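You operate a simulated robot arm through the tools that you are given. There is no shell and no other tool. Be economical: measure what you need, move in short steps, check, and stop when the job is done.

You run a simulated robot arm. Do the job below in one go: nothing can be reset, and whatever is moved stays where it is left.

## Task
Put the bronze plate that says "34-3" from the table top on the white check sheet. Put one of the hose fittings from the table top on the top of the yellow cart. Put the 60 steel block from the top of the yellow cart on the black plate there and the 50 steel block on top of the clear jug there. Fetch the S white card from the packing bench and set it on top of the white card lids on the table top. Take the blue pad and put it on the count sheet. Push the upper drawer next to the cupboard shut. Fetch the white cloth and set it on the brown card sheet on the wide line steel bench. Do these in any order.

The check looks at the end state, three seconds after you hand in, the way a careful person would. Anything else that was tipped, shoved, dropped, spilled or broken makes it a failure. A push-on lid holds only when it is set on centred and level and pressed home; a screw cap is set on level and turned clockwise until tight. Flat cloth is picked up by pressing the open fingertips on it (5 to 10 N) and closing them slowly along it; thin cloth reads only 2 to 8 mm in the jaws.

## Robot
A 7-joint arm with a two-finger gripper on a trunk, on a base that drives. Base frame: it is fixed to the floor where the robot stands at the start and does not move with it; the origin is under the middle of the robot, x ahead of it, y to its left, z up; the surface under the hand at the start is at about z = 550. Units: mm, degrees, N and s.
With the tool pointing down near the work surface it reaches from about 100 to 740 mm from the robot's upright axis, wherever it stands. Its first joint turns from -166.0 to 166.0 degrees. Places, roughly: black plate (12x8x1 cm) [600, -2900, 900]; blue pad (10x7x3 cm) [-2300, -900, 600]; bronze plate [500, 0, 500]; card lids (19x13x4 cm) [700, 800, 600]; card sheet [7000, 750, 750]; check sheet [500, 500, 500]; clear jug [750, -2500, 1000]; count sheet [-750, -3000, 750]; hose fitting (3x3x8 cm) [1000, -200, 600]; steel block [750, -2750, 750]; top of the yellow cart [700, -2800, 800]; upper drawer next to the cupboard [-1000, 3200, 700]; white card [-1500, -2500, 1000]; white cloth (11x7x3 cm) [5400, -700, 700]. Payload 2.45 kg.
The TCP is the grasp point between the finger pads, 27 mm short of the fingertips. In the tool frame z runs along the fingers and y along their closing line. The gripper opens to 80 mm. The gripper's body begins 54 mm behind the TCP.
Orientation is told as [roll, pitch, yaw] about the base's x, y, z axes, in that order, counted from this pose: with the fingers straight down and closing along the base's y, the tool's x points along the base's -x, its y along +y and its z along -z.

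## Interface
- The arm moves only by the tool arm_command. Its argument "targets" is a list of rows, each a list of 6 numbers: the shift along the base's x, y, z in units of 30 mm (1.0 is 30 mm), then the turn, a rotation vector about the base's x, y, z in units of 5 degrees (1.0 is 5 degrees). In form: [[dx, dy, dz, rx, ry, rz], ...]. A call has 1 to 10 rows; each row shifts and turns the commanded pose from where the row before left it. "fingers" is the finger opening in mm, from 0 to 80, set as the call begins (left out, the last holds). A call with a number of a shift or a turn outside -1 to 1 is refused whole. A row lasts 0.2 s, in which the tool goes at most 50 mm and 8.6 degrees; a call with a longer step from one row to the next is refused whole, and so is a gripper value outside its range. A pose out of reach is approached as far as the arm can. The call stops where the force on the tool passes 40 N (or 10 N more than at its start, if that is more) or the arm is blocked; 0.2 s more then pass. The fingers move at their own pace (about 153 mm/s each) and stop on an object; they squeeze with about 35 N. The grip force told is the motor's: it shows also when the fingers shut on nothing. Time passes only in rows, and 0.2 s behind the last, so rows that do not move let the fingers close. The reply holds the time, the measured pose of the TCP, the force on the tool along the base axes, the opening and the grip force, in the units named above and with some noise, with the torque about the TCP (base axes, N m) and any sound that the robot's microphone picked up, and new pictures: "show" is both (left out), scene, wrist or none.
- Cameras (640 x 400 px; columns grow to the right, rows downward): "scene" is now at [41.3, 157.7, 1510.7]; the picture's right is [0.14, -0.99, 0.00], its down [-0.87, -0.12, -0.48] and it looks along [0.48, 0.07, -0.88] (base axes); focal length 247 px, centre (320, 200). "wrist" rides on the gripper at [63, 12, -79] in the tool frame; the picture's right is [-0.19, 0.98, 0.00], its down [-0.72, -0.14, -0.68] and it looks along [-0.67, -0.13, 0.73] (tool axes); focal length 226 px, centre (320, 200). There is no depth. A picture from a camera that has moved, and an enlarged one, comes with that camera's place and axes in the base frame and with its lens. The place of the scene camera against the robot may be out by one fixed shift of up to 12 mm in any direction.
- slide_trunk(by): slides the trunk up (or, below 0, down) by that many mm; the arm and the scene camera ride with it, the base frame stays. It gives what a move gives, with no picture.
- base_move(legs): drives the robot by 1 to 6 legs, each [ahead, turn to the left] in mm and degrees, along the robot's own axes; the way and the turn of a leg run together, so that a leg with both is an arc; at most 1500 mm and 180 degrees a leg. The arm and the cameras ride along, it lands a little off, and it stops where it bumps. It gives what a move gives, and a new picture of the scene camera.
- head_to(pan, tilt): turns the head with the scene camera to pan (to the left, within 120 degrees either way) and tilt (down, from -29 to 69), counted from straight ahead of the robot. It gives what a move gives, and a new picture of the scene camera.
- enlarge(camera, box): a new picture of the part [left, top, right, bottom] of that camera's present view, enlarged. It takes no simulated time.
- job_done(): hands the job in; it is judged then, once.

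Work in short steps. Places have to be worked out from the pictures, the camera data and where the tool is seen: move nearer, look again, correct. Check each grasp and each placing, and mend what went wrong. You have 217 turns and 260 pictures in all, those below and enlarged ones among them. Open the gripper and draw the arm clear of the work before you hand the job in, unless the task says otherwise; then end with one line.

The tools are called after "Emit:" as a command line: name --pt "numbers of a row" for each row, then --argument value for the rest, lists and objects as JSON in quotes. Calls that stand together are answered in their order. arm_command: Moves the arm, as the interface text tells. Its arguments: {"type":"object","properties":{"targets":{"type":"array"},"fingers":{"type":"number"},"show":{"type":"string","enum":["both","scene","wrist","none"]}},"required":["targets"]} The other tools are called the same way: slide_trunk (by) slides the trunk up or down; base_move (legs) drives the base; head_to (pan, tilt) turns the head that bears the scene camera; enlarge (camera, box) takes an enlarged picture of a part of a camera's view; job_done () hands the job in.

At the start:

```text
time_s: 0.0
position: [575.3, 137.0, 880.5]
ee_rot: [0.0, 0.0, 0.0]
force: [0.7, -0.2, 0.2]
moment: [-0.02, -0.01, -0.02]
grip_width: 80.3
grasp_force: 0.0
trunk travel left (down, up): [-150.0, 390.0]
robot x, y, heading: [-0.2, -2.7, -0.4]
head pan, tilt: [8.0, 61.2]
```

scene: 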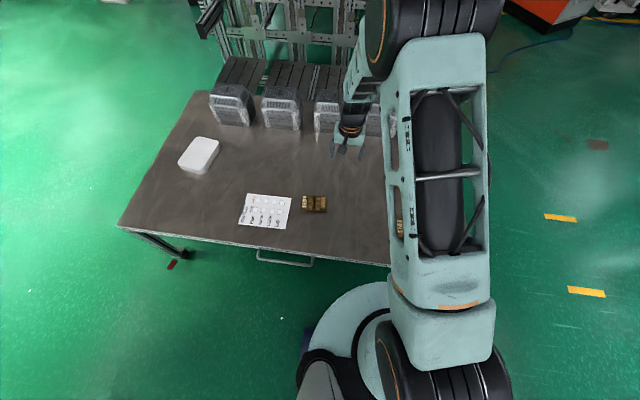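
wrist: 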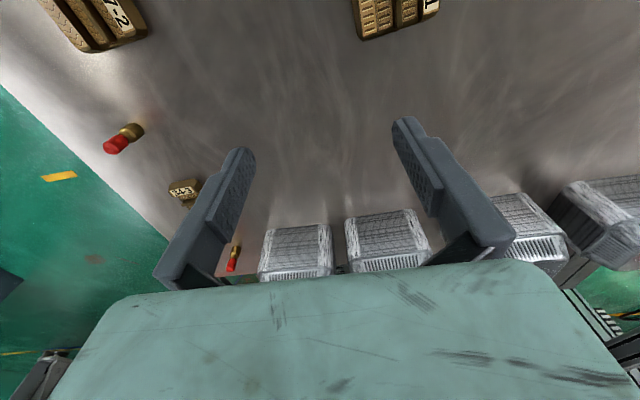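

I'll take a closer look at the plates and fittings in the wrist view first, along with the scene view.

Emit:
enlarge --camera "wrist" --box '[20, 0, 260, 280]'

Emit:
enlarge --camera "scene" --box '[160, 60, 420, 280]'

```text
1.43 times, centred on (140, 140) of wrist
camera zoom: at [511.6, 148.7, 958.6], right [0.19, 0.98, 0.0], down [0.72, -0.14, 0.68], along [0.67, -0.13, -0.73], focal length 323 px, centre (577, 286)
```

zoom: 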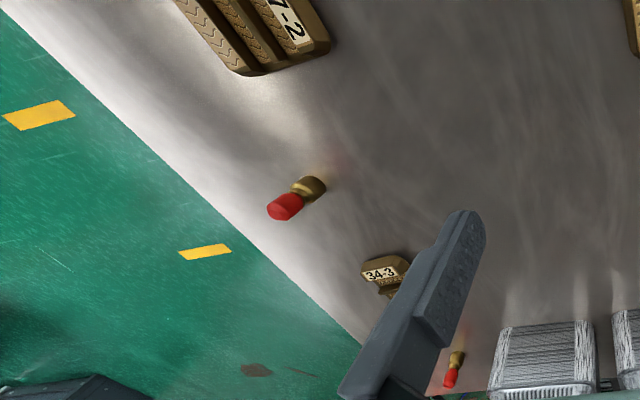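

```text
1.82 times, centred on (290, 170) of scene
camera zoom: at [41.3, 157.7, 1510.7], right [0.14, -0.99, 0.0], down [-0.87, -0.12, -0.48], along [0.48, 0.07, -0.88], focal length 450 px, centre (374, 254)
```

zoom: 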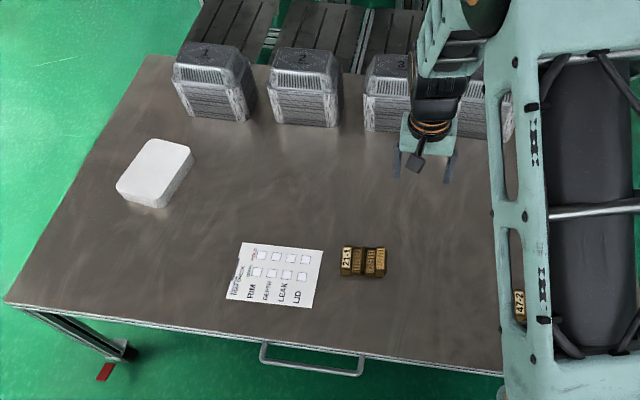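

The 34-3 plate seems to lie near (788,-222) and a fitting near (645,-264). I'll move the hand to the right, high up, to see them from closer.

Emit:
arm_command --pt "0 -1 0 0 0 0" --pt "0 -1 0 0 0 0" --pt "0 -1 0 0 0 0" --pt "0 -1 0 0 0 0" --pt "0 -1 0 0 0 0" --pt "0 -1 0 0 0 0" --pt "0 -1 0 0 0 0" --pt "0 -1 0 0 0 0" --pt "0 -1 0 0 0 0" --pt "0 0 0 0 0 0"

```text
time_s: 2.2
position: [575.0, -133.9, 880.0]
ee_rot: [0.0, 0.0, 0.0]
force: [-0.1, 0.2, 0.3]
moment: [-0.01, 0.01, -0.01]
grip_width: 80.0
grasp_force: 0.1
trunk travel left (down, up): [-150.0, 390.0]
robot x, y, heading: [-1.1, -3.9, -0.0]
head pan, tilt: [8.0, 61.2]
camera scene: at [41.3, 157.1, 1510.7], right [0.14, -0.99, 0.0], down [-0.87, -0.12, -0.48], along [0.48, 0.07, -0.88], focal length 247 px, centre (320, 200)
camera wrist: at [511.1, -120.8, 958.0], right [0.19, 0.98, 0.0], down [0.72, -0.14, 0.68], along [0.67, -0.13, -0.73], focal length 226 px, centre (320, 200)
```

scene: 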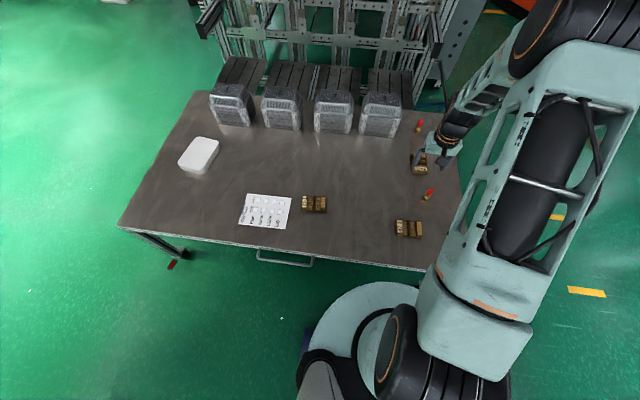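
wrist: 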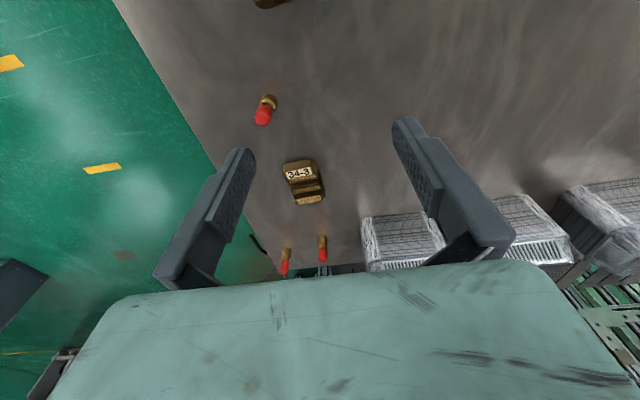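

Emit:
enlarge --camera "wrist" --box '[220, 70, 380, 290]'

Emit:
enlarge --camera "scene" --box '[360, 90, 480, 250]'

```text
1.82 times, centred on (300, 180) of wrist
camera zoom: at [511.1, -120.8, 958.0], right [0.19, 0.98, 0.0], down [0.72, -0.14, 0.68], along [0.67, -0.13, -0.73], focal length 411 px, centre (356, 236)
```

zoom: 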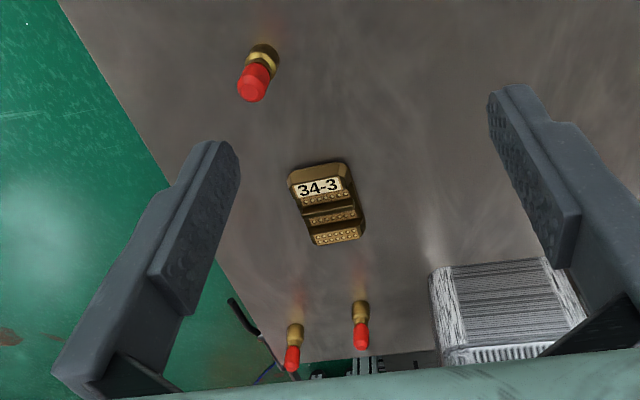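

```text
2.50 times, centred on (420, 170) of scene
camera zoom: at [41.3, 157.1, 1510.7], right [0.14, -0.99, 0.0], down [-0.87, -0.12, -0.48], along [0.48, 0.07, -0.88], focal length 618 px, centre (70, 275)
```

zoom: 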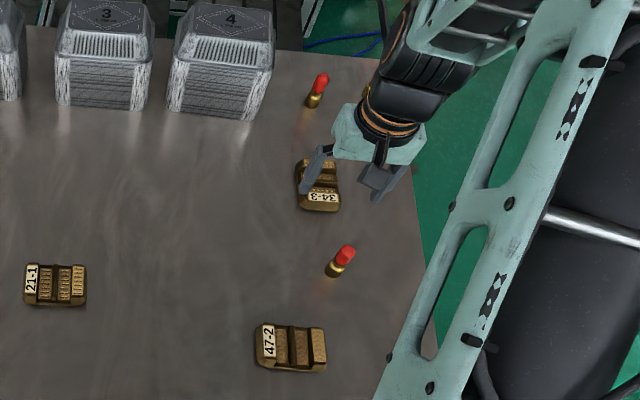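

Fittings stand upright; the 34-3 plate is at about (817,-213), aligned with x. It is too far from here, so I'll go to the table's right side; first I look right to see that the floor is free.

Emit:
head_to --pan -70 --tilt 30

Emit:
head_to --pan -115 --tilt 20

Emit:
head_to --pan 115 --tilt 20

Emit:
head_to --pan 10 --tilt 15

```text
time_s: 3.7
position: [574.9, -132.1, 880.6]
ee_rot: [0.1, 0.1, 0.0]
force: [0.3, 0.0, -0.1]
moment: [0.02, 0.02, 0.01]
grip_width: 80.2
grasp_force: 0.1
trunk travel left (down, up): [-150.0, 390.0]
robot x, y, heading: [-0.7, 1.0, -0.5]
head pan, tilt: [-70.0, 30.0]
camera scene: at [7.7, 63.4, 1554.1], right [-0.94, -0.34, 0.0], down [-0.17, 0.47, -0.87], along [0.3, -0.81, -0.5], focal length 247 px, centre (320, 200)
```

scene: 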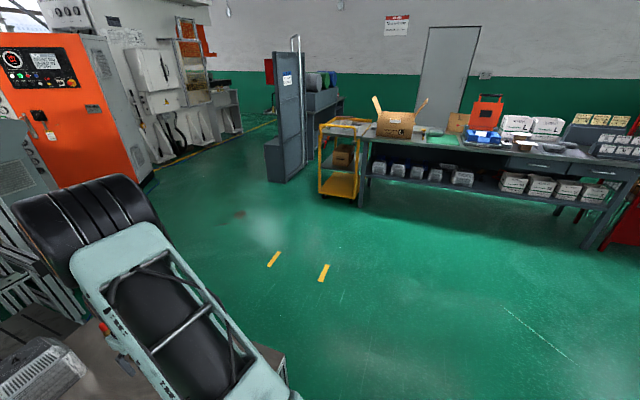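

```text
time_s: 4.8
position: [575.3, -132.1, 880.2]
ee_rot: [0.0, 0.0, 0.0]
force: [0.3, -0.8, -0.4]
moment: [0.0, 0.02, 0.03]
grip_width: 80.0
grasp_force: 0.1
trunk travel left (down, up): [-150.0, 390.0]
robot x, y, heading: [-0.4, 1.9, 0.1]
head pan, tilt: [-115.0, 20.0]
camera scene: at [-62.6, 64.0, 1570.2], right [-0.91, 0.42, 0.0], down [0.14, 0.31, -0.94], along [-0.4, -0.85, -0.34], focal length 247 px, centre (320, 200)
```

scene: 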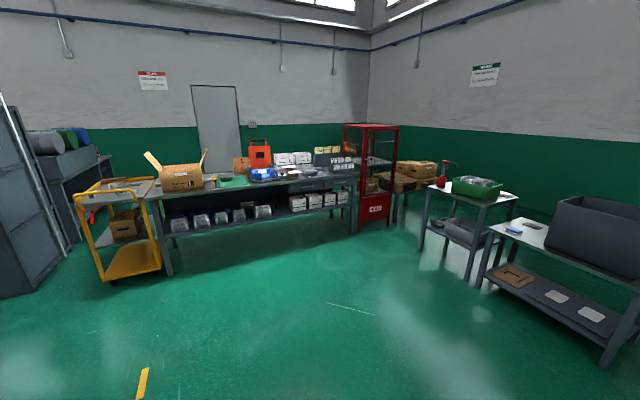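

```text
time_s: 8.1
position: [575.8, -133.0, 879.2]
ee_rot: [0.1, 0.0, 0.0]
force: [-0.5, -0.3, -0.9]
moment: [0.0, 0.0, -0.02]
grip_width: 79.9
grasp_force: 0.1
trunk travel left (down, up): [-150.0, 390.0]
robot x, y, heading: [-1.0, -0.5, 0.2]
head pan, tilt: [115.0, 20.0]
camera scene: at [-62.6, 232.8, 1570.2], right [0.91, 0.42, 0.0], down [0.14, -0.31, -0.94], along [-0.4, 0.85, -0.34], focal length 247 px, centre (320, 200)
```

scene: 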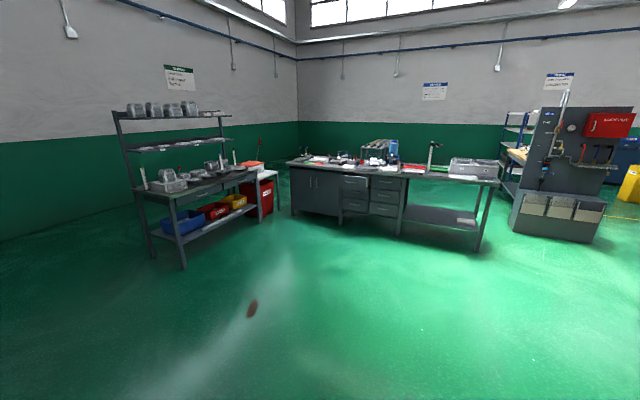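

```text
time_s: 9.9
position: [573.6, -133.7, 879.5]
ee_rot: [0.0, 0.1, 0.1]
force: [0.2, 0.1, 0.5]
moment: [0.01, -0.03, 0.0]
grip_width: 80.2
grasp_force: 0.0
trunk travel left (down, up): [-150.0, 390.0]
robot x, y, heading: [0.8, 4.8, 0.3]
head pan, tilt: [10.0, 15.0]
camera scene: at [68.7, 164.7, 1578.3], right [0.17, -0.98, 0.0], down [-0.26, -0.05, -0.97], along [0.95, 0.17, -0.26], focal length 247 px, centre (320, 200)
```

scene: 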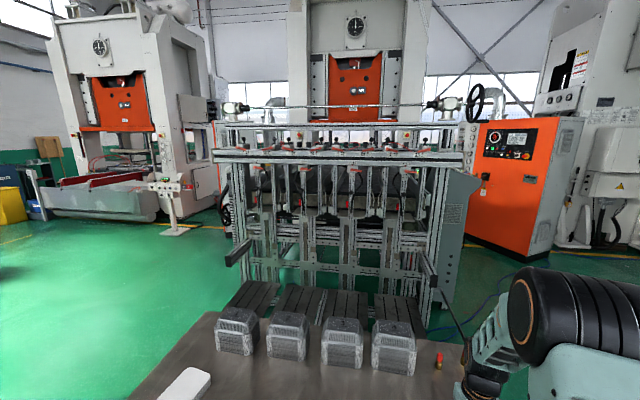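

Floor at the right is free. I retract the arm, then drive around to the table's right side facing +y.

Emit:
arm_command --pt "-1 0 0.5 0 0 0" --pt "-1 0 0.5 0 0 0" --pt "-1 0 0 0 0 0" --pt "-1 0 0 0 0 0" --pt "-1 0 0 0 0 0" --pt "-1 0 0 0 0 0" --show "none"

Emit:
base_move --legs '[[0, -90], [740, 0], [0, 90], [690, 0], [0, 90]]'

Emit:
head_to --pan 10 --tilt 55

```text
time_s: 11.3
position: [393.0, -133.5, 909.0]
ee_rot: [0.0, 0.0, 0.2]
force: [0.3, 0.7, 0.4]
moment: [0.01, -0.01, 0.02]
grip_width: 79.8
grasp_force: 0.0
trunk travel left (down, up): [-150.0, 390.0]
robot x, y, heading: [-1.5, 1.1, -0.0]
head pan, tilt: [10.0, 15.0]
```

```text
time_s: 17.9
position: [-121.3, -753.7, 908.2]
ee_rot: [0.0, 0.2, -89.1]
force: [0.3, -0.5, -0.2]
moment: [0.02, 0.02, 0.04]
grip_width: 79.9
grasp_force: 0.1
trunk travel left (down, up): [-150.0, 390.0]
robot x, y, heading: [6.8, -361.5, -85.3]
head pan, tilt: [10.0, 15.0]
stopped in leg 2: the robot was blocked; the commanded pose is now the measured one
camera scene: at [162.7, -410.2, 1578.2], right [-0.97, -0.25, 0.0], down [-0.07, 0.25, -0.97], along [0.25, -0.93, -0.26], focal length 247 px, centre (320, 200)
```

scene: 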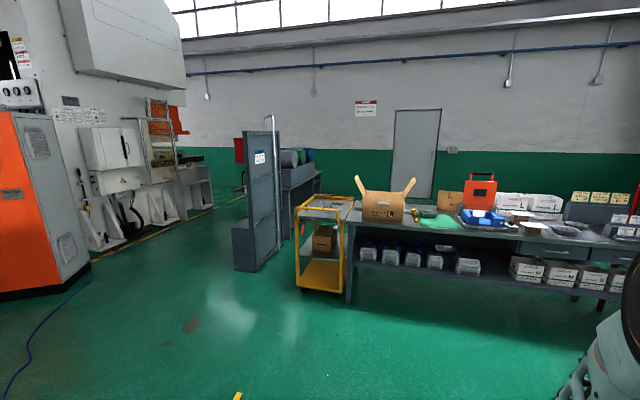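

```text
time_s: 19.0
position: [-121.4, -754.1, 907.7]
ee_rot: [0.0, 0.0, -89.0]
force: [-0.6, -0.3, 0.9]
moment: [-0.01, 0.0, 0.03]
grip_width: 80.1
grasp_force: 0.1
trunk travel left (down, up): [-150.0, 390.0]
robot x, y, heading: [7.0, -359.9, -85.3]
head pan, tilt: [10.0, 55.0]
camera scene: at [156.4, -388.9, 1518.1], right [-0.97, -0.26, 0.0], down [-0.21, 0.79, -0.57], along [0.15, -0.55, -0.82], focal length 247 px, centre (320, 200)
```

scene: 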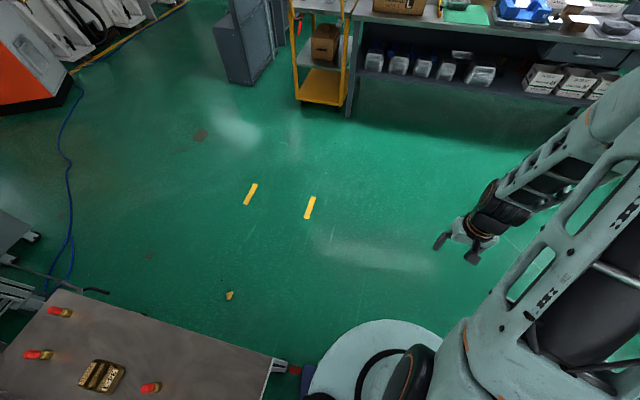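

The base met something at the table's front right corner. I'll look closely there before moving back.

Emit:
enlarge --camera "scene" --box '[0, 260, 420, 400]'

```text
1.52 times, centred on (210, 330) of scene
camera zoom: at [156.4, -388.9, 1518.1], right [-0.97, -0.26, 0.0], down [-0.21, 0.79, -0.57], along [0.15, -0.55, -0.82], focal length 377 px, centre (488, 2)
```

zoom: 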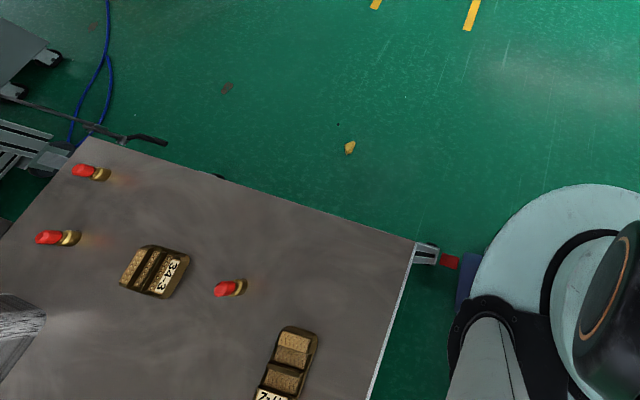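

The base touched the red-capped table foot; nothing on the table moved. I back off, swing wider, and come alongside with more clearance.

Emit:
base_move --legs '[[-60, 0], [0, -45], [300, 0], [0, 40], [260, 0], [0, 90]]'

```text
time_s: 19.9
position: [-125.2, -741.7, 908.4]
ee_rot: [-0.1, 0.1, -89.4]
force: [-1.2, -0.4, -0.8]
moment: [0.03, 0.01, -0.05]
grip_width: 80.0
grasp_force: 0.0
trunk travel left (down, up): [-150.0, 390.0]
robot x, y, heading: [0.3, -349.8, -86.0]
head pan, tilt: [10.0, 55.0]
stopped in leg 1: the robot was blocked; the commanded pose is now the measured one
camera scene: at [154.9, -379.9, 1518.0], right [-0.97, -0.24, 0.0], down [-0.2, 0.8, -0.57], along [0.14, -0.56, -0.82], focal length 247 px, centre (320, 200)
```

scene: 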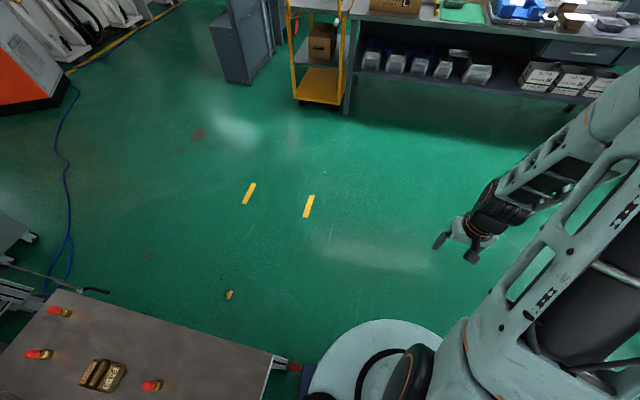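

Blocked backward as well, so the foot is caught beside the base. I look down at the left of the base to see the contact.

Emit:
head_to --pan 75 --tilt 69

```text
time_s: 21.2
position: [-126.0, -742.7, 908.4]
ee_rot: [0.0, 0.0, -89.4]
force: [1.1, 0.8, -1.0]
moment: [-0.03, 0.01, -0.01]
grip_width: 80.1
grasp_force: 0.0
trunk travel left (down, up): [-150.0, 390.0]
robot x, y, heading: [2.6, -349.4, -85.8]
head pan, tilt: [75.0, 68.8]
camera scene: at [192.1, -319.6, 1502.7], right [-0.19, -0.98, 0.0], down [-0.92, 0.18, -0.36], along [0.36, -0.07, -0.93], focal length 247 px, centre (320, 200)
```

scene: 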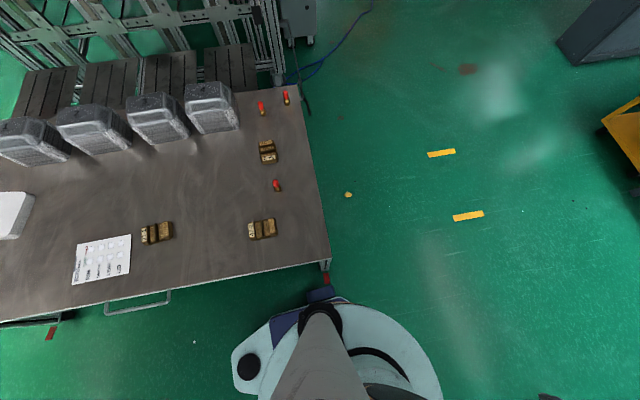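

The blue bumper on the base's left lies against the foot. I turn left a little and reverse away from the table.

Emit:
base_move --legs '[[0, 20]]'

```text
time_s: 22.0
position: [-122.3, -743.7, 908.4]
ee_rot: [-0.1, 0.1, -89.0]
force: [-0.5, 0.6, 0.4]
moment: [0.0, -0.02, -0.01]
grip_width: 80.1
grasp_force: 0.1
trunk travel left (down, up): [-150.0, 390.0]
robot x, y, heading: [4.4, -352.1, -85.5]
head pan, tilt: [75.0, 68.8]
stopped in leg 1: the robot was blocked; the commanded pose is now the measured one
camera scene: at [191.7, -319.3, 1502.7], right [-0.18, -0.98, 0.0], down [-0.92, 0.17, -0.36], along [0.36, -0.07, -0.93], focal length 247 px, centre (320, 200)
```

scene: 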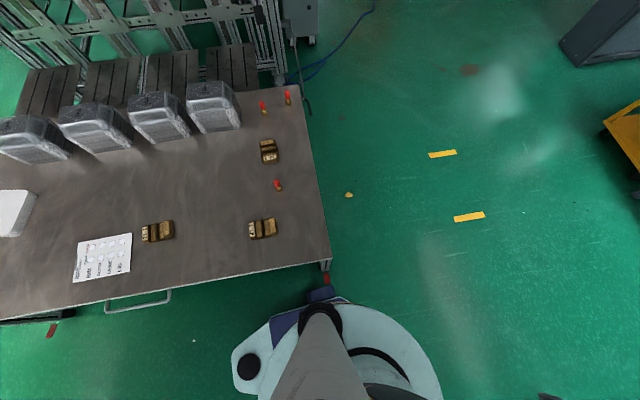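

Left turn is blocked; I try a right turn instead.

Emit:
base_move --legs '[[0, -20]]'

```text
time_s: 23.6
position: [-234.5, -671.3, 909.9]
ee_rot: [-0.1, 0.0, -107.0]
force: [0.9, -0.1, -0.3]
moment: [0.04, 0.07, 0.0]
grip_width: 80.2
grasp_force: 0.0
trunk travel left (down, up): [-150.0, 390.0]
robot x, y, heading: [6.4, -327.9, -93.4]
head pan, tilt: [75.0, 68.8]
stopped in leg 1: the robot was blocked; the commanded pose is now the measured one
camera scene: at [195.2, -330.7, 1502.4], right [-0.32, -0.95, 0.0], down [-0.88, 0.29, -0.36], along [0.34, -0.11, -0.93], focal length 247 px, centre (320, 200)
```

scene: 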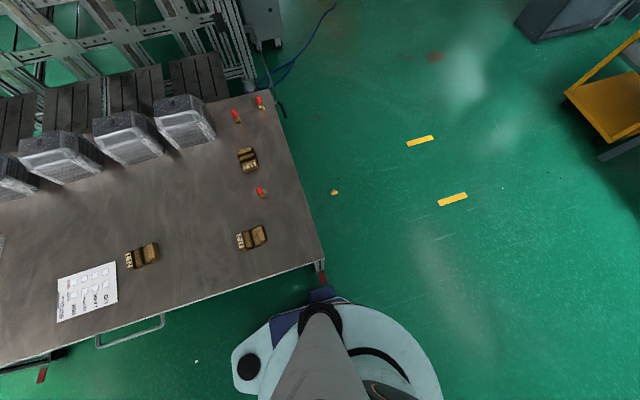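

It turned about 8 degrees. I now try a forward arc to the right, which leads away from the table foot.

Emit:
base_move --legs '[[80, -10]]'

```text
time_s: 24.8
position: [-277.4, -633.7, 908.0]
ee_rot: [0.1, 0.1, -115.5]
force: [0.3, -0.8, 0.0]
moment: [0.07, 0.01, 0.03]
grip_width: 80.5
grasp_force: 0.0
trunk travel left (down, up): [-150.0, 390.0]
robot x, y, heading: [4.2, -334.3, -94.4]
head pan, tilt: [75.0, 68.8]
stopped in leg 1: the robot was blocked; the commanded pose is now the measured one
camera scene: at [194.3, -334.9, 1502.4], right [-0.33, -0.94, 0.0], down [-0.88, 0.31, -0.36], along [0.34, -0.12, -0.93], focal length 247 px, centre (320, 200)
```

scene: 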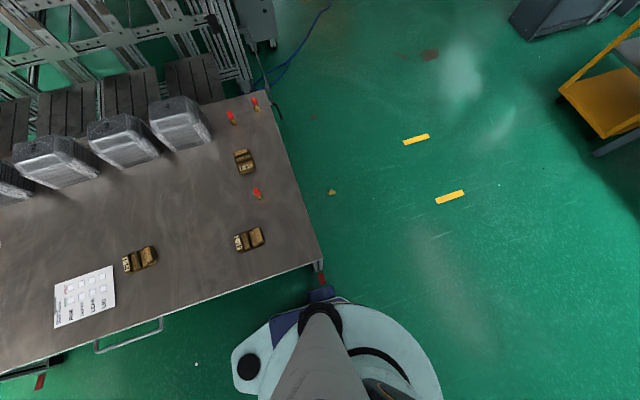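

I try a small reverse from this heading.

Emit:
base_move --legs '[[-60, 0]]'

```text
time_s: 25.7
position: [-273.2, -567.9, 910.2]
ee_rot: [0.0, -0.1, -115.4]
force: [-0.3, -0.4, 0.1]
moment: [-0.04, 0.0, 0.01]
grip_width: 79.9
grasp_force: 0.0
trunk travel left (down, up): [-150.0, 390.0]
robot x, y, heading: [7.0, -268.6, -94.2]
head pan, tilt: [75.0, 68.8]
camera scene: at [198.7, -267.1, 1502.6], right [-0.33, -0.94, 0.0], down [-0.88, 0.31, -0.36], along [0.34, -0.12, -0.93], focal length 247 px, centre (320, 200)
```

scene: 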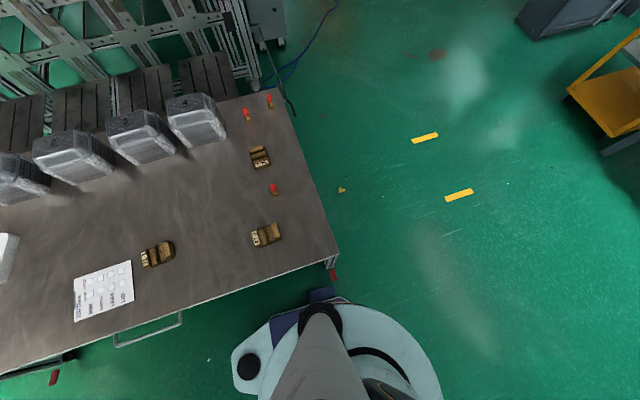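

Free now. I reverse another 170 mm, turn away from the table, and leave at an angle.

Emit:
base_move --legs '[[-200, 0], [0, -50], [350, 0], [0, 55], [500, 0], [0, 90]]'

```text
time_s: 40.5
position: [77.6, -1029.4, 909.0]
ee_rot: [0.0, 0.1, -20.7]
force: [0.2, 1.0, 0.5]
moment: [-0.01, 0.01, -0.02]
grip_width: 80.0
grasp_force: 0.1
trunk travel left (down, up): [-150.0, 390.0]
robot x, y, heading: [-247.9, -776.2, 0.6]
head pan, tilt: [75.0, 68.8]
camera scene: at [-256.9, -571.1, 1502.7], right [0.97, -0.25, 0.0], down [-0.23, -0.9, -0.36], along [0.09, 0.35, -0.93], focal length 247 px, centre (320, 200)
```

scene: 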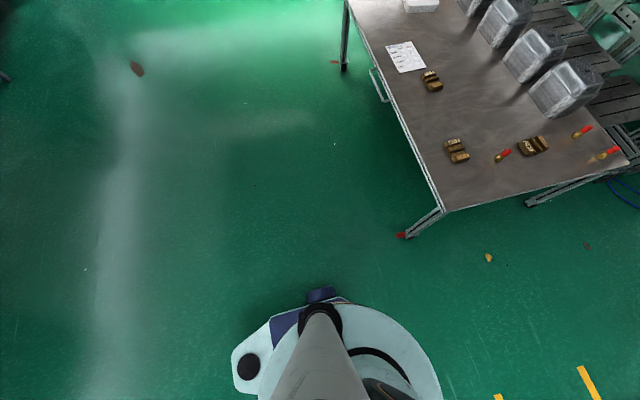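

Clear of the table. Drive ahead alongside it and turn to face it.

Emit:
base_move --legs '[[960, 0], [0, 90]]'

Emit:
head_to --pan 0 --tilt 55

```text
time_s: 49.5
position: [982.7, -449.2, 908.5]
ee_rot: [0.0, 0.0, 69.1]
force: [-0.6, -0.6, 0.3]
moment: [0.04, 0.01, -0.03]
grip_width: 79.9
grasp_force: 0.1
trunk travel left (down, up): [-150.0, 390.0]
robot x, y, heading: [726.3, -770.3, 90.6]
head pan, tilt: [75.0, 68.8]
camera scene: at [528.2, -770.1, 1502.7], right [0.25, 0.97, 0.0], down [0.9, -0.24, -0.36], along [-0.35, 0.09, -0.93], focal length 247 px, centre (320, 200)
```

scene: 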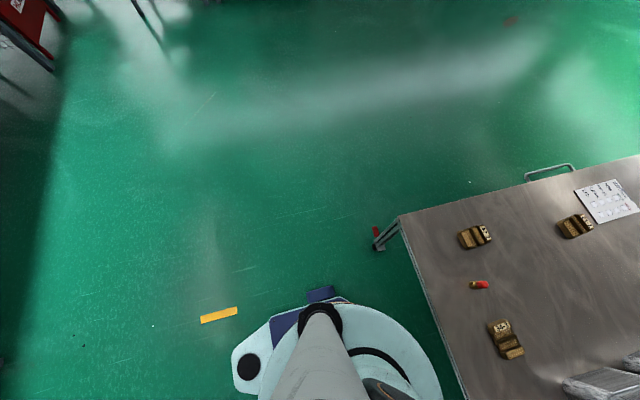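

```text
time_s: 50.9
position: [982.5, -449.0, 908.6]
ee_rot: [0.0, 0.0, 69.1]
force: [0.6, 0.9, 0.4]
moment: [0.02, 0.03, 0.0]
grip_width: 80.1
grasp_force: 0.0
trunk travel left (down, up): [-150.0, 390.0]
robot x, y, heading: [728.2, -773.3, 90.5]
head pan, tilt: [0.0, 55.0]
camera scene: at [581.9, -712.2, 1518.1], right [1.0, 0.01, 0.0], down [0.0, -0.82, -0.57], along [0.0, 0.57, -0.82], focal length 247 px, centre (320, 200)
```

scene: 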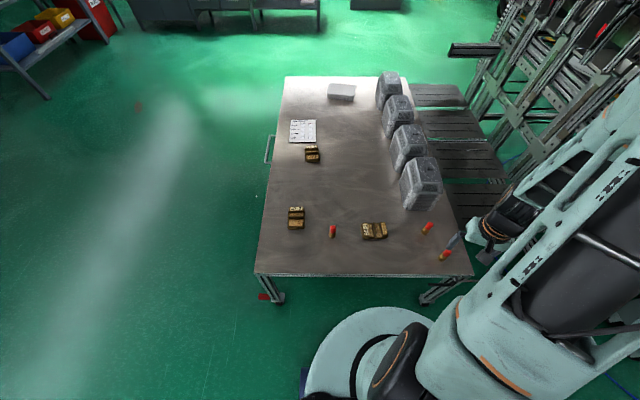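

The plate again measures (819,-213). I bring the hand above it while turning the fingers to close along y.

Emit:
arm_command --pt "-0.393 0.562 0 0 0 -0.986" --pt "-0.393 0.562 0 0 0 -0.986" --pt "-0.393 0.562 0 0 0 -0.986" --pt "-0.393 0.562 0 0 0 -0.986" --pt "-0.393 0.562 0 0 0 -0.986" --pt "-0.393 0.562 0 0 0 -0.986" --pt "-0.393 0.562 0 0 0 -0.986" --pt "-0.393 0.562 0 0 0 -0.986" --pt "-0.393 0.562 0 0 0 -0.986" --pt "-0.393 0.562 0 0 0 -0.986" --show "none"

Emit:
arm_command --pt "-0.393 0.562 -1 0 0 -0.986" --pt "-0.393 0.562 -1 0 0 -0.986" --pt "-0.393 0.562 -1 0 0 -0.986" --pt "-0.393 0.562 -1 0 0 -0.986" --pt "0 0 -1 0 0 0" --pt "0 0 0 0 0 0"

```text
time_s: 53.1
position: [863.3, -281.2, 907.7]
ee_rot: [0.0, 0.1, 19.8]
force: [-0.4, 1.2, 0.3]
moment: [-0.02, -0.01, -0.03]
grip_width: 80.3
grasp_force: 0.1
trunk travel left (down, up): [-150.0, 390.0]
robot x, y, heading: [724.9, -772.2, 90.4]
head pan, tilt: [0.0, 55.0]
```

```text
time_s: 54.5
position: [817.7, -213.0, 757.8]
ee_rot: [0.0, 0.0, 0.1]
force: [-0.4, 0.2, 0.4]
moment: [-0.01, -0.01, -0.01]
grip_width: 80.0
grasp_force: 0.0
trunk travel left (down, up): [-150.0, 390.0]
robot x, y, heading: [729.0, -773.0, 90.4]
head pan, tilt: [0.0, 55.0]
camera scene: at [582.1, -711.8, 1518.1], right [1.0, 0.01, 0.0], down [0.0, -0.82, -0.57], along [0.0, 0.57, -0.82], focal length 247 px, centre (320, 200)
camera wrist: at [753.4, -200.1, 835.0], right [0.19, 0.98, 0.0], down [0.72, -0.14, 0.68], along [0.67, -0.13, -0.73], focal length 226 px, centre (320, 200)
```

scene: 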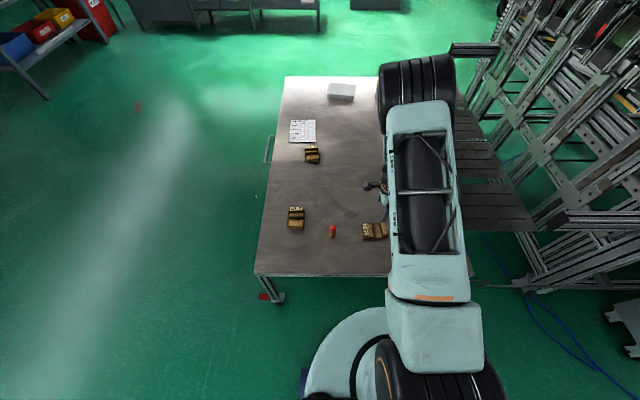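
wrist: 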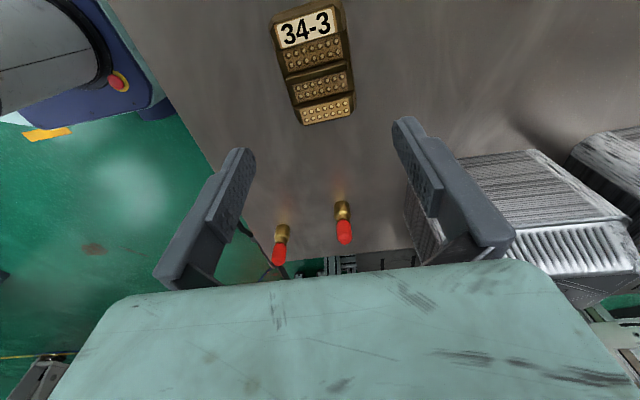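

The plate's centre is (817,-213), width about 60 mm, aligned within 2°. I go down around it.

Emit:
arm_command --pt "0 0 -1 0 0 0" --pt "0 0 -1 0 0 0" --pt "0 0 -1 0 0 0" --pt "0 0 -1 0 0 0" --pt "0 0 -0.8 0 0 0" --pt "0 0 -0.6 0 0 0" --pt "0 0 -0.3 0 0 0" --pt "0 0 0 0 0 0"

```text
time_s: 56.3
position: [818.5, -213.4, 588.0]
ee_rot: [0.0, -0.1, 0.1]
force: [-0.6, -2.5, 6.1]
moment: [-0.37, 0.01, 0.02]
grip_width: 79.2
grasp_force: 0.0
trunk travel left (down, up): [-150.0, 390.0]
robot x, y, heading: [728.3, -772.6, 90.4]
head pan, tilt: [0.0, 55.0]
camera scene: at [581.7, -712.6, 1518.1], right [1.0, 0.01, 0.0], down [0.0, -0.82, -0.57], along [0.0, 0.57, -0.82], focal length 247 px, centre (320, 200)
camera wrist: at [753.5, -202.0, 666.7], right [0.19, 0.98, 0.0], down [0.72, -0.14, 0.68], along [0.67, -0.13, -0.73], focal length 226 px, centre (320, 200)
```

scene: 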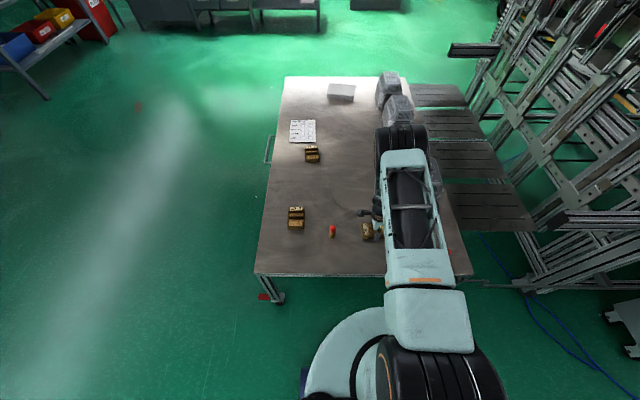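
wrist: 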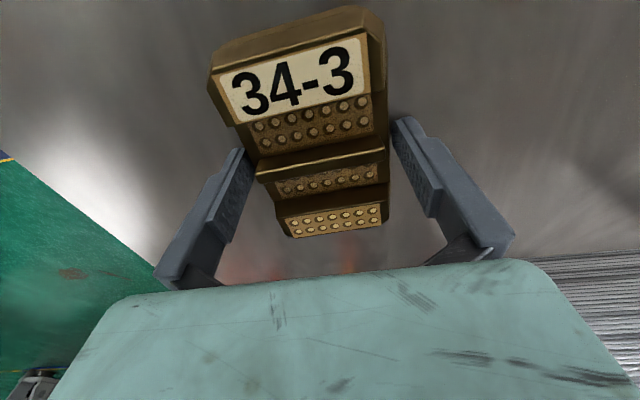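

One fingertip barely touches (6 N). I lift 3 mm and close.

Emit:
arm_command --pt "0 0 0.1 0 0 0" --pt "0 0 0 0 0 0" --pt "0 0 0 0 0 0" --pt "0 0 0 0 0 0" --fingers 30 --show "wrist"

```text
time_s: 57.3
position: [815.8, -213.1, 592.1]
ee_rot: [0.0, 0.0, 0.1]
force: [-1.8, -0.2, -5.5]
moment: [-0.01, 0.0, -0.02]
grip_width: 76.7
grasp_force: 35.3
trunk travel left (down, up): [-150.0, 390.0]
robot x, y, heading: [728.8, -774.5, 90.5]
head pan, tilt: [0.0, 55.0]
camera wrist: at [753.4, -201.4, 669.2], right [0.19, 0.98, 0.0], down [0.72, -0.14, 0.68], along [0.67, -0.13, -0.73], focal length 226 px, centre (320, 200)
```

wrist: 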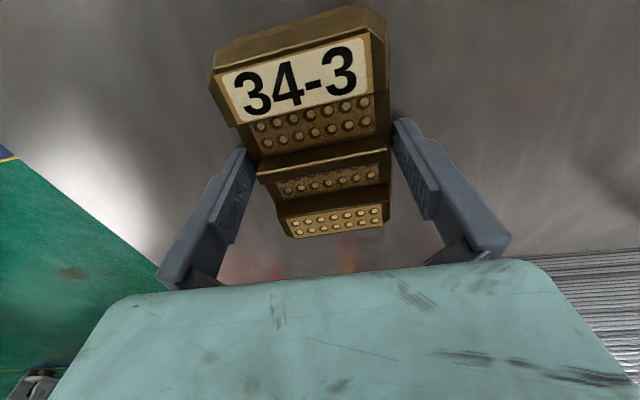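

Gripped at 76.7 mm wide. Lift and check.

Emit:
arm_command --pt "0 0 0.5 0 0 0" --pt "0 0 1 0 0 0" --pt "0 0 1 0 0 0" --pt "0 0 1 0 0 0" --pt "0 0 1 0 0 0" --pt "0 0 1 0 0 0" --pt "0 0 1 0 0 0" --show "wrist"

```text
time_s: 58.9
position: [817.2, -213.3, 787.7]
ee_rot: [-0.1, 0.1, 0.1]
force: [-0.3, -1.1, -5.4]
moment: [-0.03, 0.01, 0.01]
grip_width: 76.7
grasp_force: 34.6
trunk travel left (down, up): [-150.0, 390.0]
robot x, y, heading: [724.7, -773.6, 90.3]
head pan, tilt: [0.0, 55.0]
camera wrist: at [754.2, -200.9, 865.5], right [0.19, 0.98, 0.0], down [0.72, -0.14, 0.68], along [0.67, -0.13, -0.73], focal length 226 px, centre (320, 200)
```

wrist: 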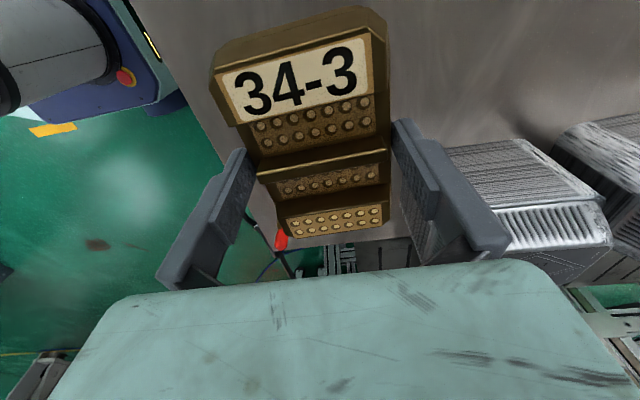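

Held. The check sheet's centre is about (482,460). I raise and retract the arm, then drive around to the table front.

Emit:
arm_command --pt "0 -1 1 0 0 0" --pt "0 -1 1 0 0 0" --pt "0 -1 0.8 0 0 0" --pt "-0.5 -1 0.5 0 0 0" --pt "-0.5 -1 0 0 0 0" --pt "-0.5 -1 0 0 0 0" --pt "-0.5 0 0 0 0 0" --show "none"

Emit:
base_move --legs '[[0, 90], [890, 0], [0, -90]]'

```text
time_s: 60.5
position: [757.1, -393.9, 882.8]
ee_rot: [-0.1, 0.0, 0.1]
force: [0.6, -0.6, -4.7]
moment: [0.02, -0.04, -0.01]
grip_width: 76.6
grasp_force: 35.6
trunk travel left (down, up): [-150.0, 390.0]
robot x, y, heading: [725.4, -772.0, 90.5]
head pan, tilt: [0.0, 55.0]
```

```text
time_s: 73.2
position: [-138.4, -399.8, 883.7]
ee_rot: [0.0, -0.1, -1.3]
force: [-0.6, -0.7, -4.8]
moment: [0.02, 0.03, -0.02]
grip_width: 76.4
grasp_force: 35.2
trunk travel left (down, up): [-150.0, 390.0]
robot x, y, heading: [-175.8, -778.7, 88.7]
head pan, tilt: [0.0, 55.0]
camera scene: at [-321.4, -714.9, 1518.0], right [1.0, -0.02, 0.0], down [-0.02, -0.82, -0.57], along [0.01, 0.57, -0.82], focal length 247 px, centre (320, 200)
```

scene: 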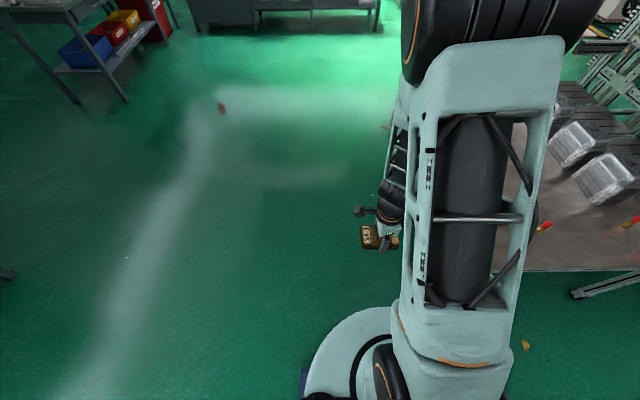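

Now forward along the table front and turn to face it.

Emit:
base_move --legs '[[0, 2], [1235, 0], [0, -90]]'

Emit:
head_to --pan 10 --tilt 55

```text
time_s: 83.7
position: [187.4, 410.7, 884.2]
ee_rot: [-0.1, 0.0, -89.3]
force: [-0.1, 0.1, -4.9]
moment: [0.02, -0.01, 0.0]
grip_width: 76.2
grasp_force: 34.3
trunk travel left (down, up): [-150.0, 390.0]
robot x, y, heading: [-190.9, 442.0, 0.3]
head pan, tilt: [0.0, 55.0]
camera scene: at [-144.5, 588.4, 1518.0], right [0.01, -1.0, 0.0], down [-0.82, -0.01, -0.57], along [0.57, 0.01, -0.82], focal length 247 px, centre (320, 200)
```

scene: 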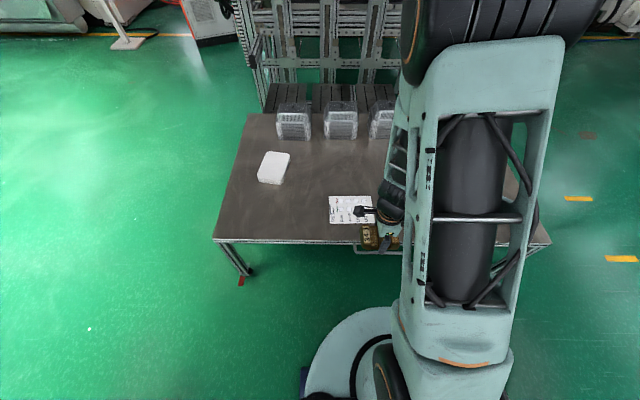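

```text
time_s: 84.4
position: [188.1, 409.9, 884.6]
ee_rot: [0.0, 0.0, -89.5]
force: [-0.1, 0.3, -4.6]
moment: [0.01, 0.03, 0.0]
grip_width: 76.3
grasp_force: 34.8
trunk travel left (down, up): [-150.0, 390.0]
robot x, y, heading: [-192.1, 437.6, 0.6]
head pan, tilt: [10.0, 55.0]
camera scene: at [-145.8, 600.8, 1518.0], right [0.19, -0.98, 0.0], down [-0.81, -0.15, -0.57], along [0.56, 0.11, -0.82], focal length 247 px, centre (320, 200)
```

scene: 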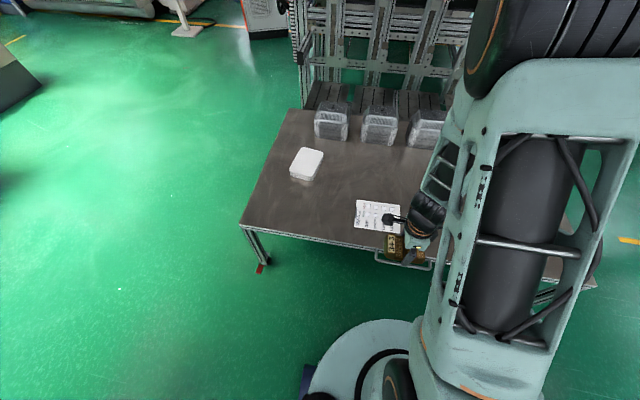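

Sheet centre about (479,457). I drive 80 mm closer, then bring the plate over the sheet.

Emit:
base_move --legs '[[80, 0]]'

Emit:
arm_command --pt "1 0.25 0 0 0 0" --pt "1 0.25 0 0 0 0" --pt "1 0.25 0 0 0 0" --pt "1 0.25 0 0 0 0" --pt "1 0.25 0 0 0 0" --pt "1 0.25 -1 0 0 0" --pt "0.8 0 -1 0 0 0" --pt "0 0 -1 0 0 0" --pt "0 0 -1 0 0 0"

```text
time_s: 85.4
position: [269.0, 411.5, 883.4]
ee_rot: [-0.2, 0.0, -89.4]
force: [-0.8, 0.2, -5.1]
moment: [-0.01, 0.01, 0.0]
grip_width: 76.0
grasp_force: 34.9
trunk travel left (down, up): [-150.0, 390.0]
robot x, y, heading: [-107.5, 440.8, 0.9]
head pan, tilt: [10.0, 55.0]
camera scene: at [-64.3, 602.0, 1518.0], right [0.19, -0.98, 0.0], down [-0.81, -0.15, -0.57], along [0.56, 0.11, -0.82], focal length 247 px, centre (320, 200)
```

scene: 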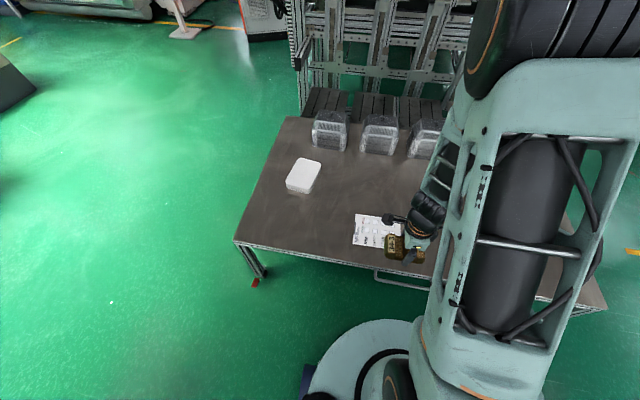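

```text
time_s: 87.4
position: [473.3, 458.5, 764.7]
ee_rot: [0.0, -0.1, -89.3]
force: [0.0, 0.8, -5.2]
moment: [0.01, 0.03, 0.05]
grip_width: 76.1
grasp_force: 34.9
trunk travel left (down, up): [-150.0, 390.0]
robot x, y, heading: [-112.9, 439.0, 0.8]
head pan, tilt: [10.0, 55.0]
camera scene: at [-64.9, 602.3, 1518.0], right [0.19, -0.98, 0.0], down [-0.81, -0.15, -0.57], along [0.56, 0.11, -0.82], focal length 247 px, centre (320, 200)
camera wrist: at [485.2, 521.4, 843.3], right [0.98, -0.18, 0.0], down [-0.13, -0.72, 0.68], along [-0.12, -0.67, -0.73], focal length 226 px, centre (320, 200)
```

scene: 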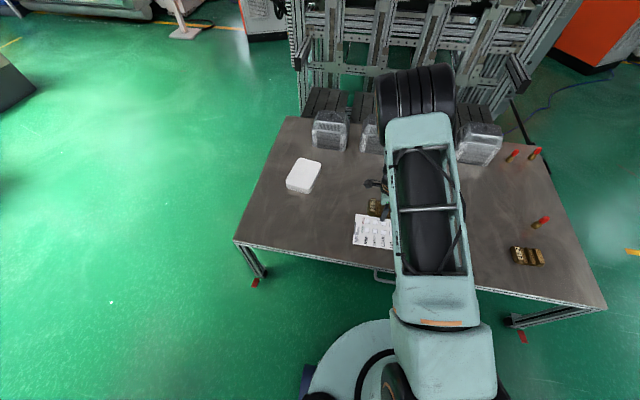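
wrist: 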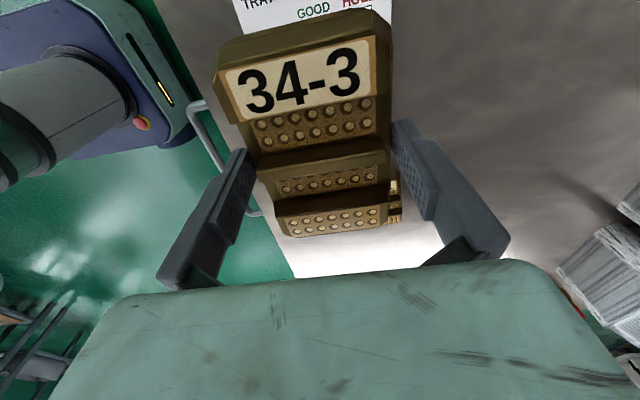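

The sheet spans x≈400–553 and the plate is centred above it. Lowering.

Emit:
arm_command --pt "0 0 -1 0 0 0" --pt "0 0 -1 0 0 0" --pt "0 0 -1 0 0 0" --pt "0 0 -1 0 0 0" --pt "0 0 -0.8 0 0 0" --pt "0 0 -0.5 0 0 0" --pt "0 0 -0.25 0 0 0" --pt "0 0 -0.15 0 0 0" --pt "0 0 0 0 0 0" --show "wrist"

```text
time_s: 89.4
position: [472.2, 457.5, 595.5]
ee_rot: [0.1, 0.0, -89.5]
force: [-4.0, -2.5, 12.1]
moment: [0.23, -0.19, -0.01]
grip_width: 76.3
grasp_force: 35.1
trunk travel left (down, up): [-150.0, 390.0]
robot x, y, heading: [-111.8, 442.8, 0.6]
head pan, tilt: [10.0, 55.0]
camera wrist: at [484.7, 521.0, 672.6], right [0.98, -0.18, 0.0], down [-0.13, -0.72, 0.68], along [-0.12, -0.67, -0.73], focal length 226 px, centre (320, 200)
```

wrist: 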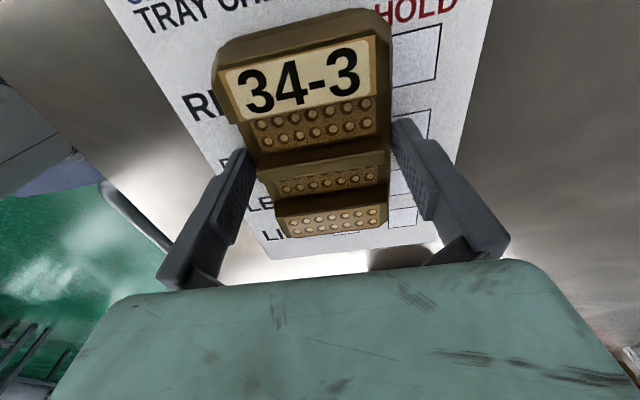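

Contact; the plate rests within the sheet. I open slowly and lift straight up.

Emit:
arm_command --pt "0 0 0 0 0 0" --pt "0 0 0 0 0 0" --pt "0 0 0.4 0 0 0" --pt "0 0 1 0 0 0" --pt "0 0 1 0 0 0" --pt "0 0 1 0 0 0" --pt "0 0 1 0 0 0" --pt "0 0 1 0 0 0" --pt "-1 0 1 0 0 0" --pt "-1 0 1 0 0 0" --fingers 80

```text
time_s: 91.6
position: [410.3, 456.7, 817.1]
ee_rot: [0.0, -0.1, -89.3]
force: [1.2, -0.6, -0.6]
moment: [-0.01, 0.01, -0.03]
grip_width: 79.9
grasp_force: 0.0
trunk travel left (down, up): [-150.0, 390.0]
robot x, y, heading: [-109.6, 441.7, 0.7]
head pan, tilt: [10.0, 55.0]
camera scene: at [-65.6, 602.0, 1518.1], right [0.19, -0.98, 0.0], down [-0.8, -0.15, -0.57], along [0.56, 0.11, -0.82], focal length 247 px, centre (320, 200)
camera wrist: at [421.4, 520.0, 894.5], right [0.98, -0.18, 0.0], down [-0.13, -0.72, 0.68], along [-0.12, -0.67, -0.73], focal length 226 px, centre (320, 200)
```

scene: 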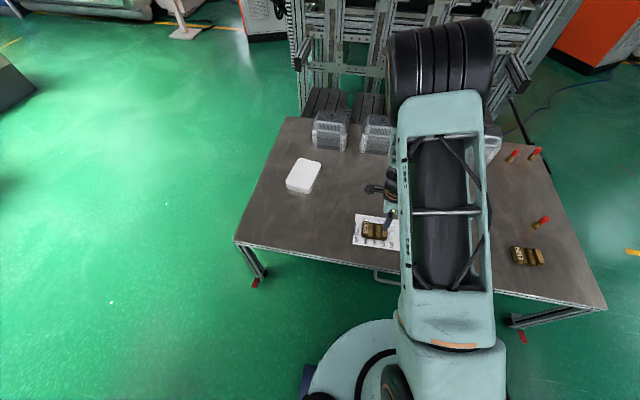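
wrist: 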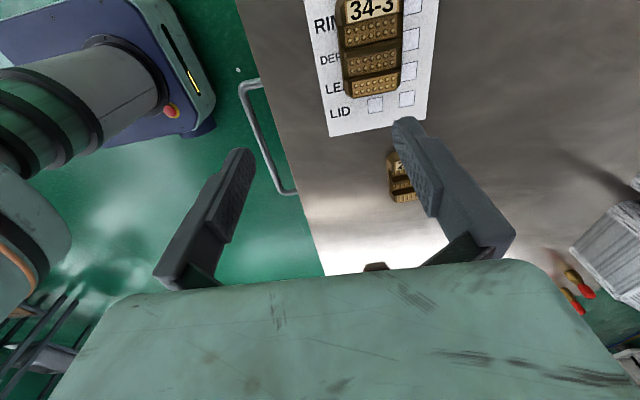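

Plate is in place. Lids' top centre is about (692,836). Next the drawer: I retract the arm and drive toward it.

Emit:
arm_command --pt "-1 -0.5 1 0 0 0" --pt "-1 -0.5 1 0 0 0" --pt "-1 -0.5 0 0 0 0" --pt "-1 -0.5 0 0 0 0" --pt "-1 -0.5 0 0 0 0" --pt "-1 -0.5 0 0 0 0" --show "none"

Emit:
base_move --legs '[[-100, 0], [0, 112], [1000, 0], [850, 0], [0, -22]]'

Emit:
head_to --pan 0 --tilt 40

```text
time_s: 93.0
position: [232.3, 366.5, 874.2]
ee_rot: [0.0, -0.1, -89.3]
force: [-0.2, 0.5, -0.2]
moment: [0.01, 0.04, 0.0]
grip_width: 80.1
grasp_force: 0.0
trunk travel left (down, up): [-150.0, 390.0]
robot x, y, heading: [-110.0, 440.5, 1.1]
head pan, tilt: [10.0, 55.0]
```

```text
time_s: 109.0
position: [-856.1, 2474.2, 876.3]
ee_rot: [0.0, 0.0, 1.4]
force: [0.4, -0.7, 0.1]
moment: [-0.02, 0.01, -0.03]
grip_width: 79.8
grasp_force: 0.1
trunk travel left (down, up): [-150.0, 390.0]
robot x, y, heading: [-926.1, 2130.9, 91.6]
head pan, tilt: [10.0, 55.0]
camera scene: at [-1081.2, 2185.4, 1518.1], right [0.98, 0.2, 0.0], down [0.16, -0.8, -0.57], along [-0.11, 0.56, -0.82], focal length 247 px, centre (320, 200)
```

scene: 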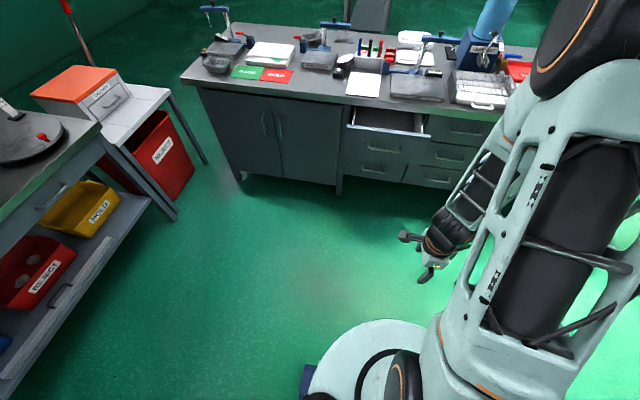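

```text
time_s: 109.8
position: [-854.5, 2474.5, 874.4]
ee_rot: [0.0, 0.0, 1.3]
force: [-1.0, -0.4, 0.2]
moment: [-0.01, 0.03, -0.01]
grip_width: 79.9
grasp_force: 0.0
trunk travel left (down, up): [-150.0, 390.0]
robot x, y, heading: [-926.9, 2128.8, 91.2]
head pan, tilt: [0.0, 40.0]
camera scene: at [-1069.0, 2199.7, 1538.7], right [1.0, 0.02, 0.0], down [0.02, -0.64, -0.77], along [-0.02, 0.77, -0.64], focal length 247 px, centre (320, 200)
```

scene: 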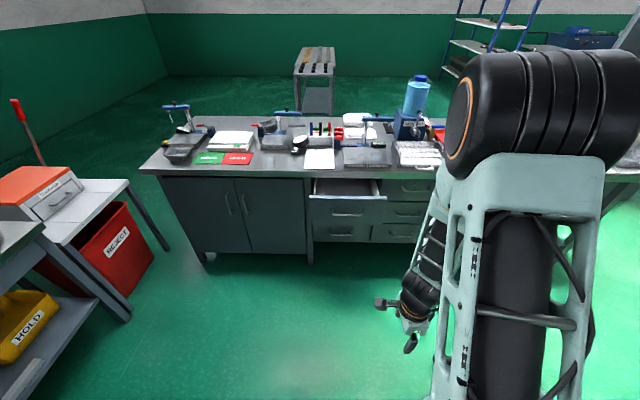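

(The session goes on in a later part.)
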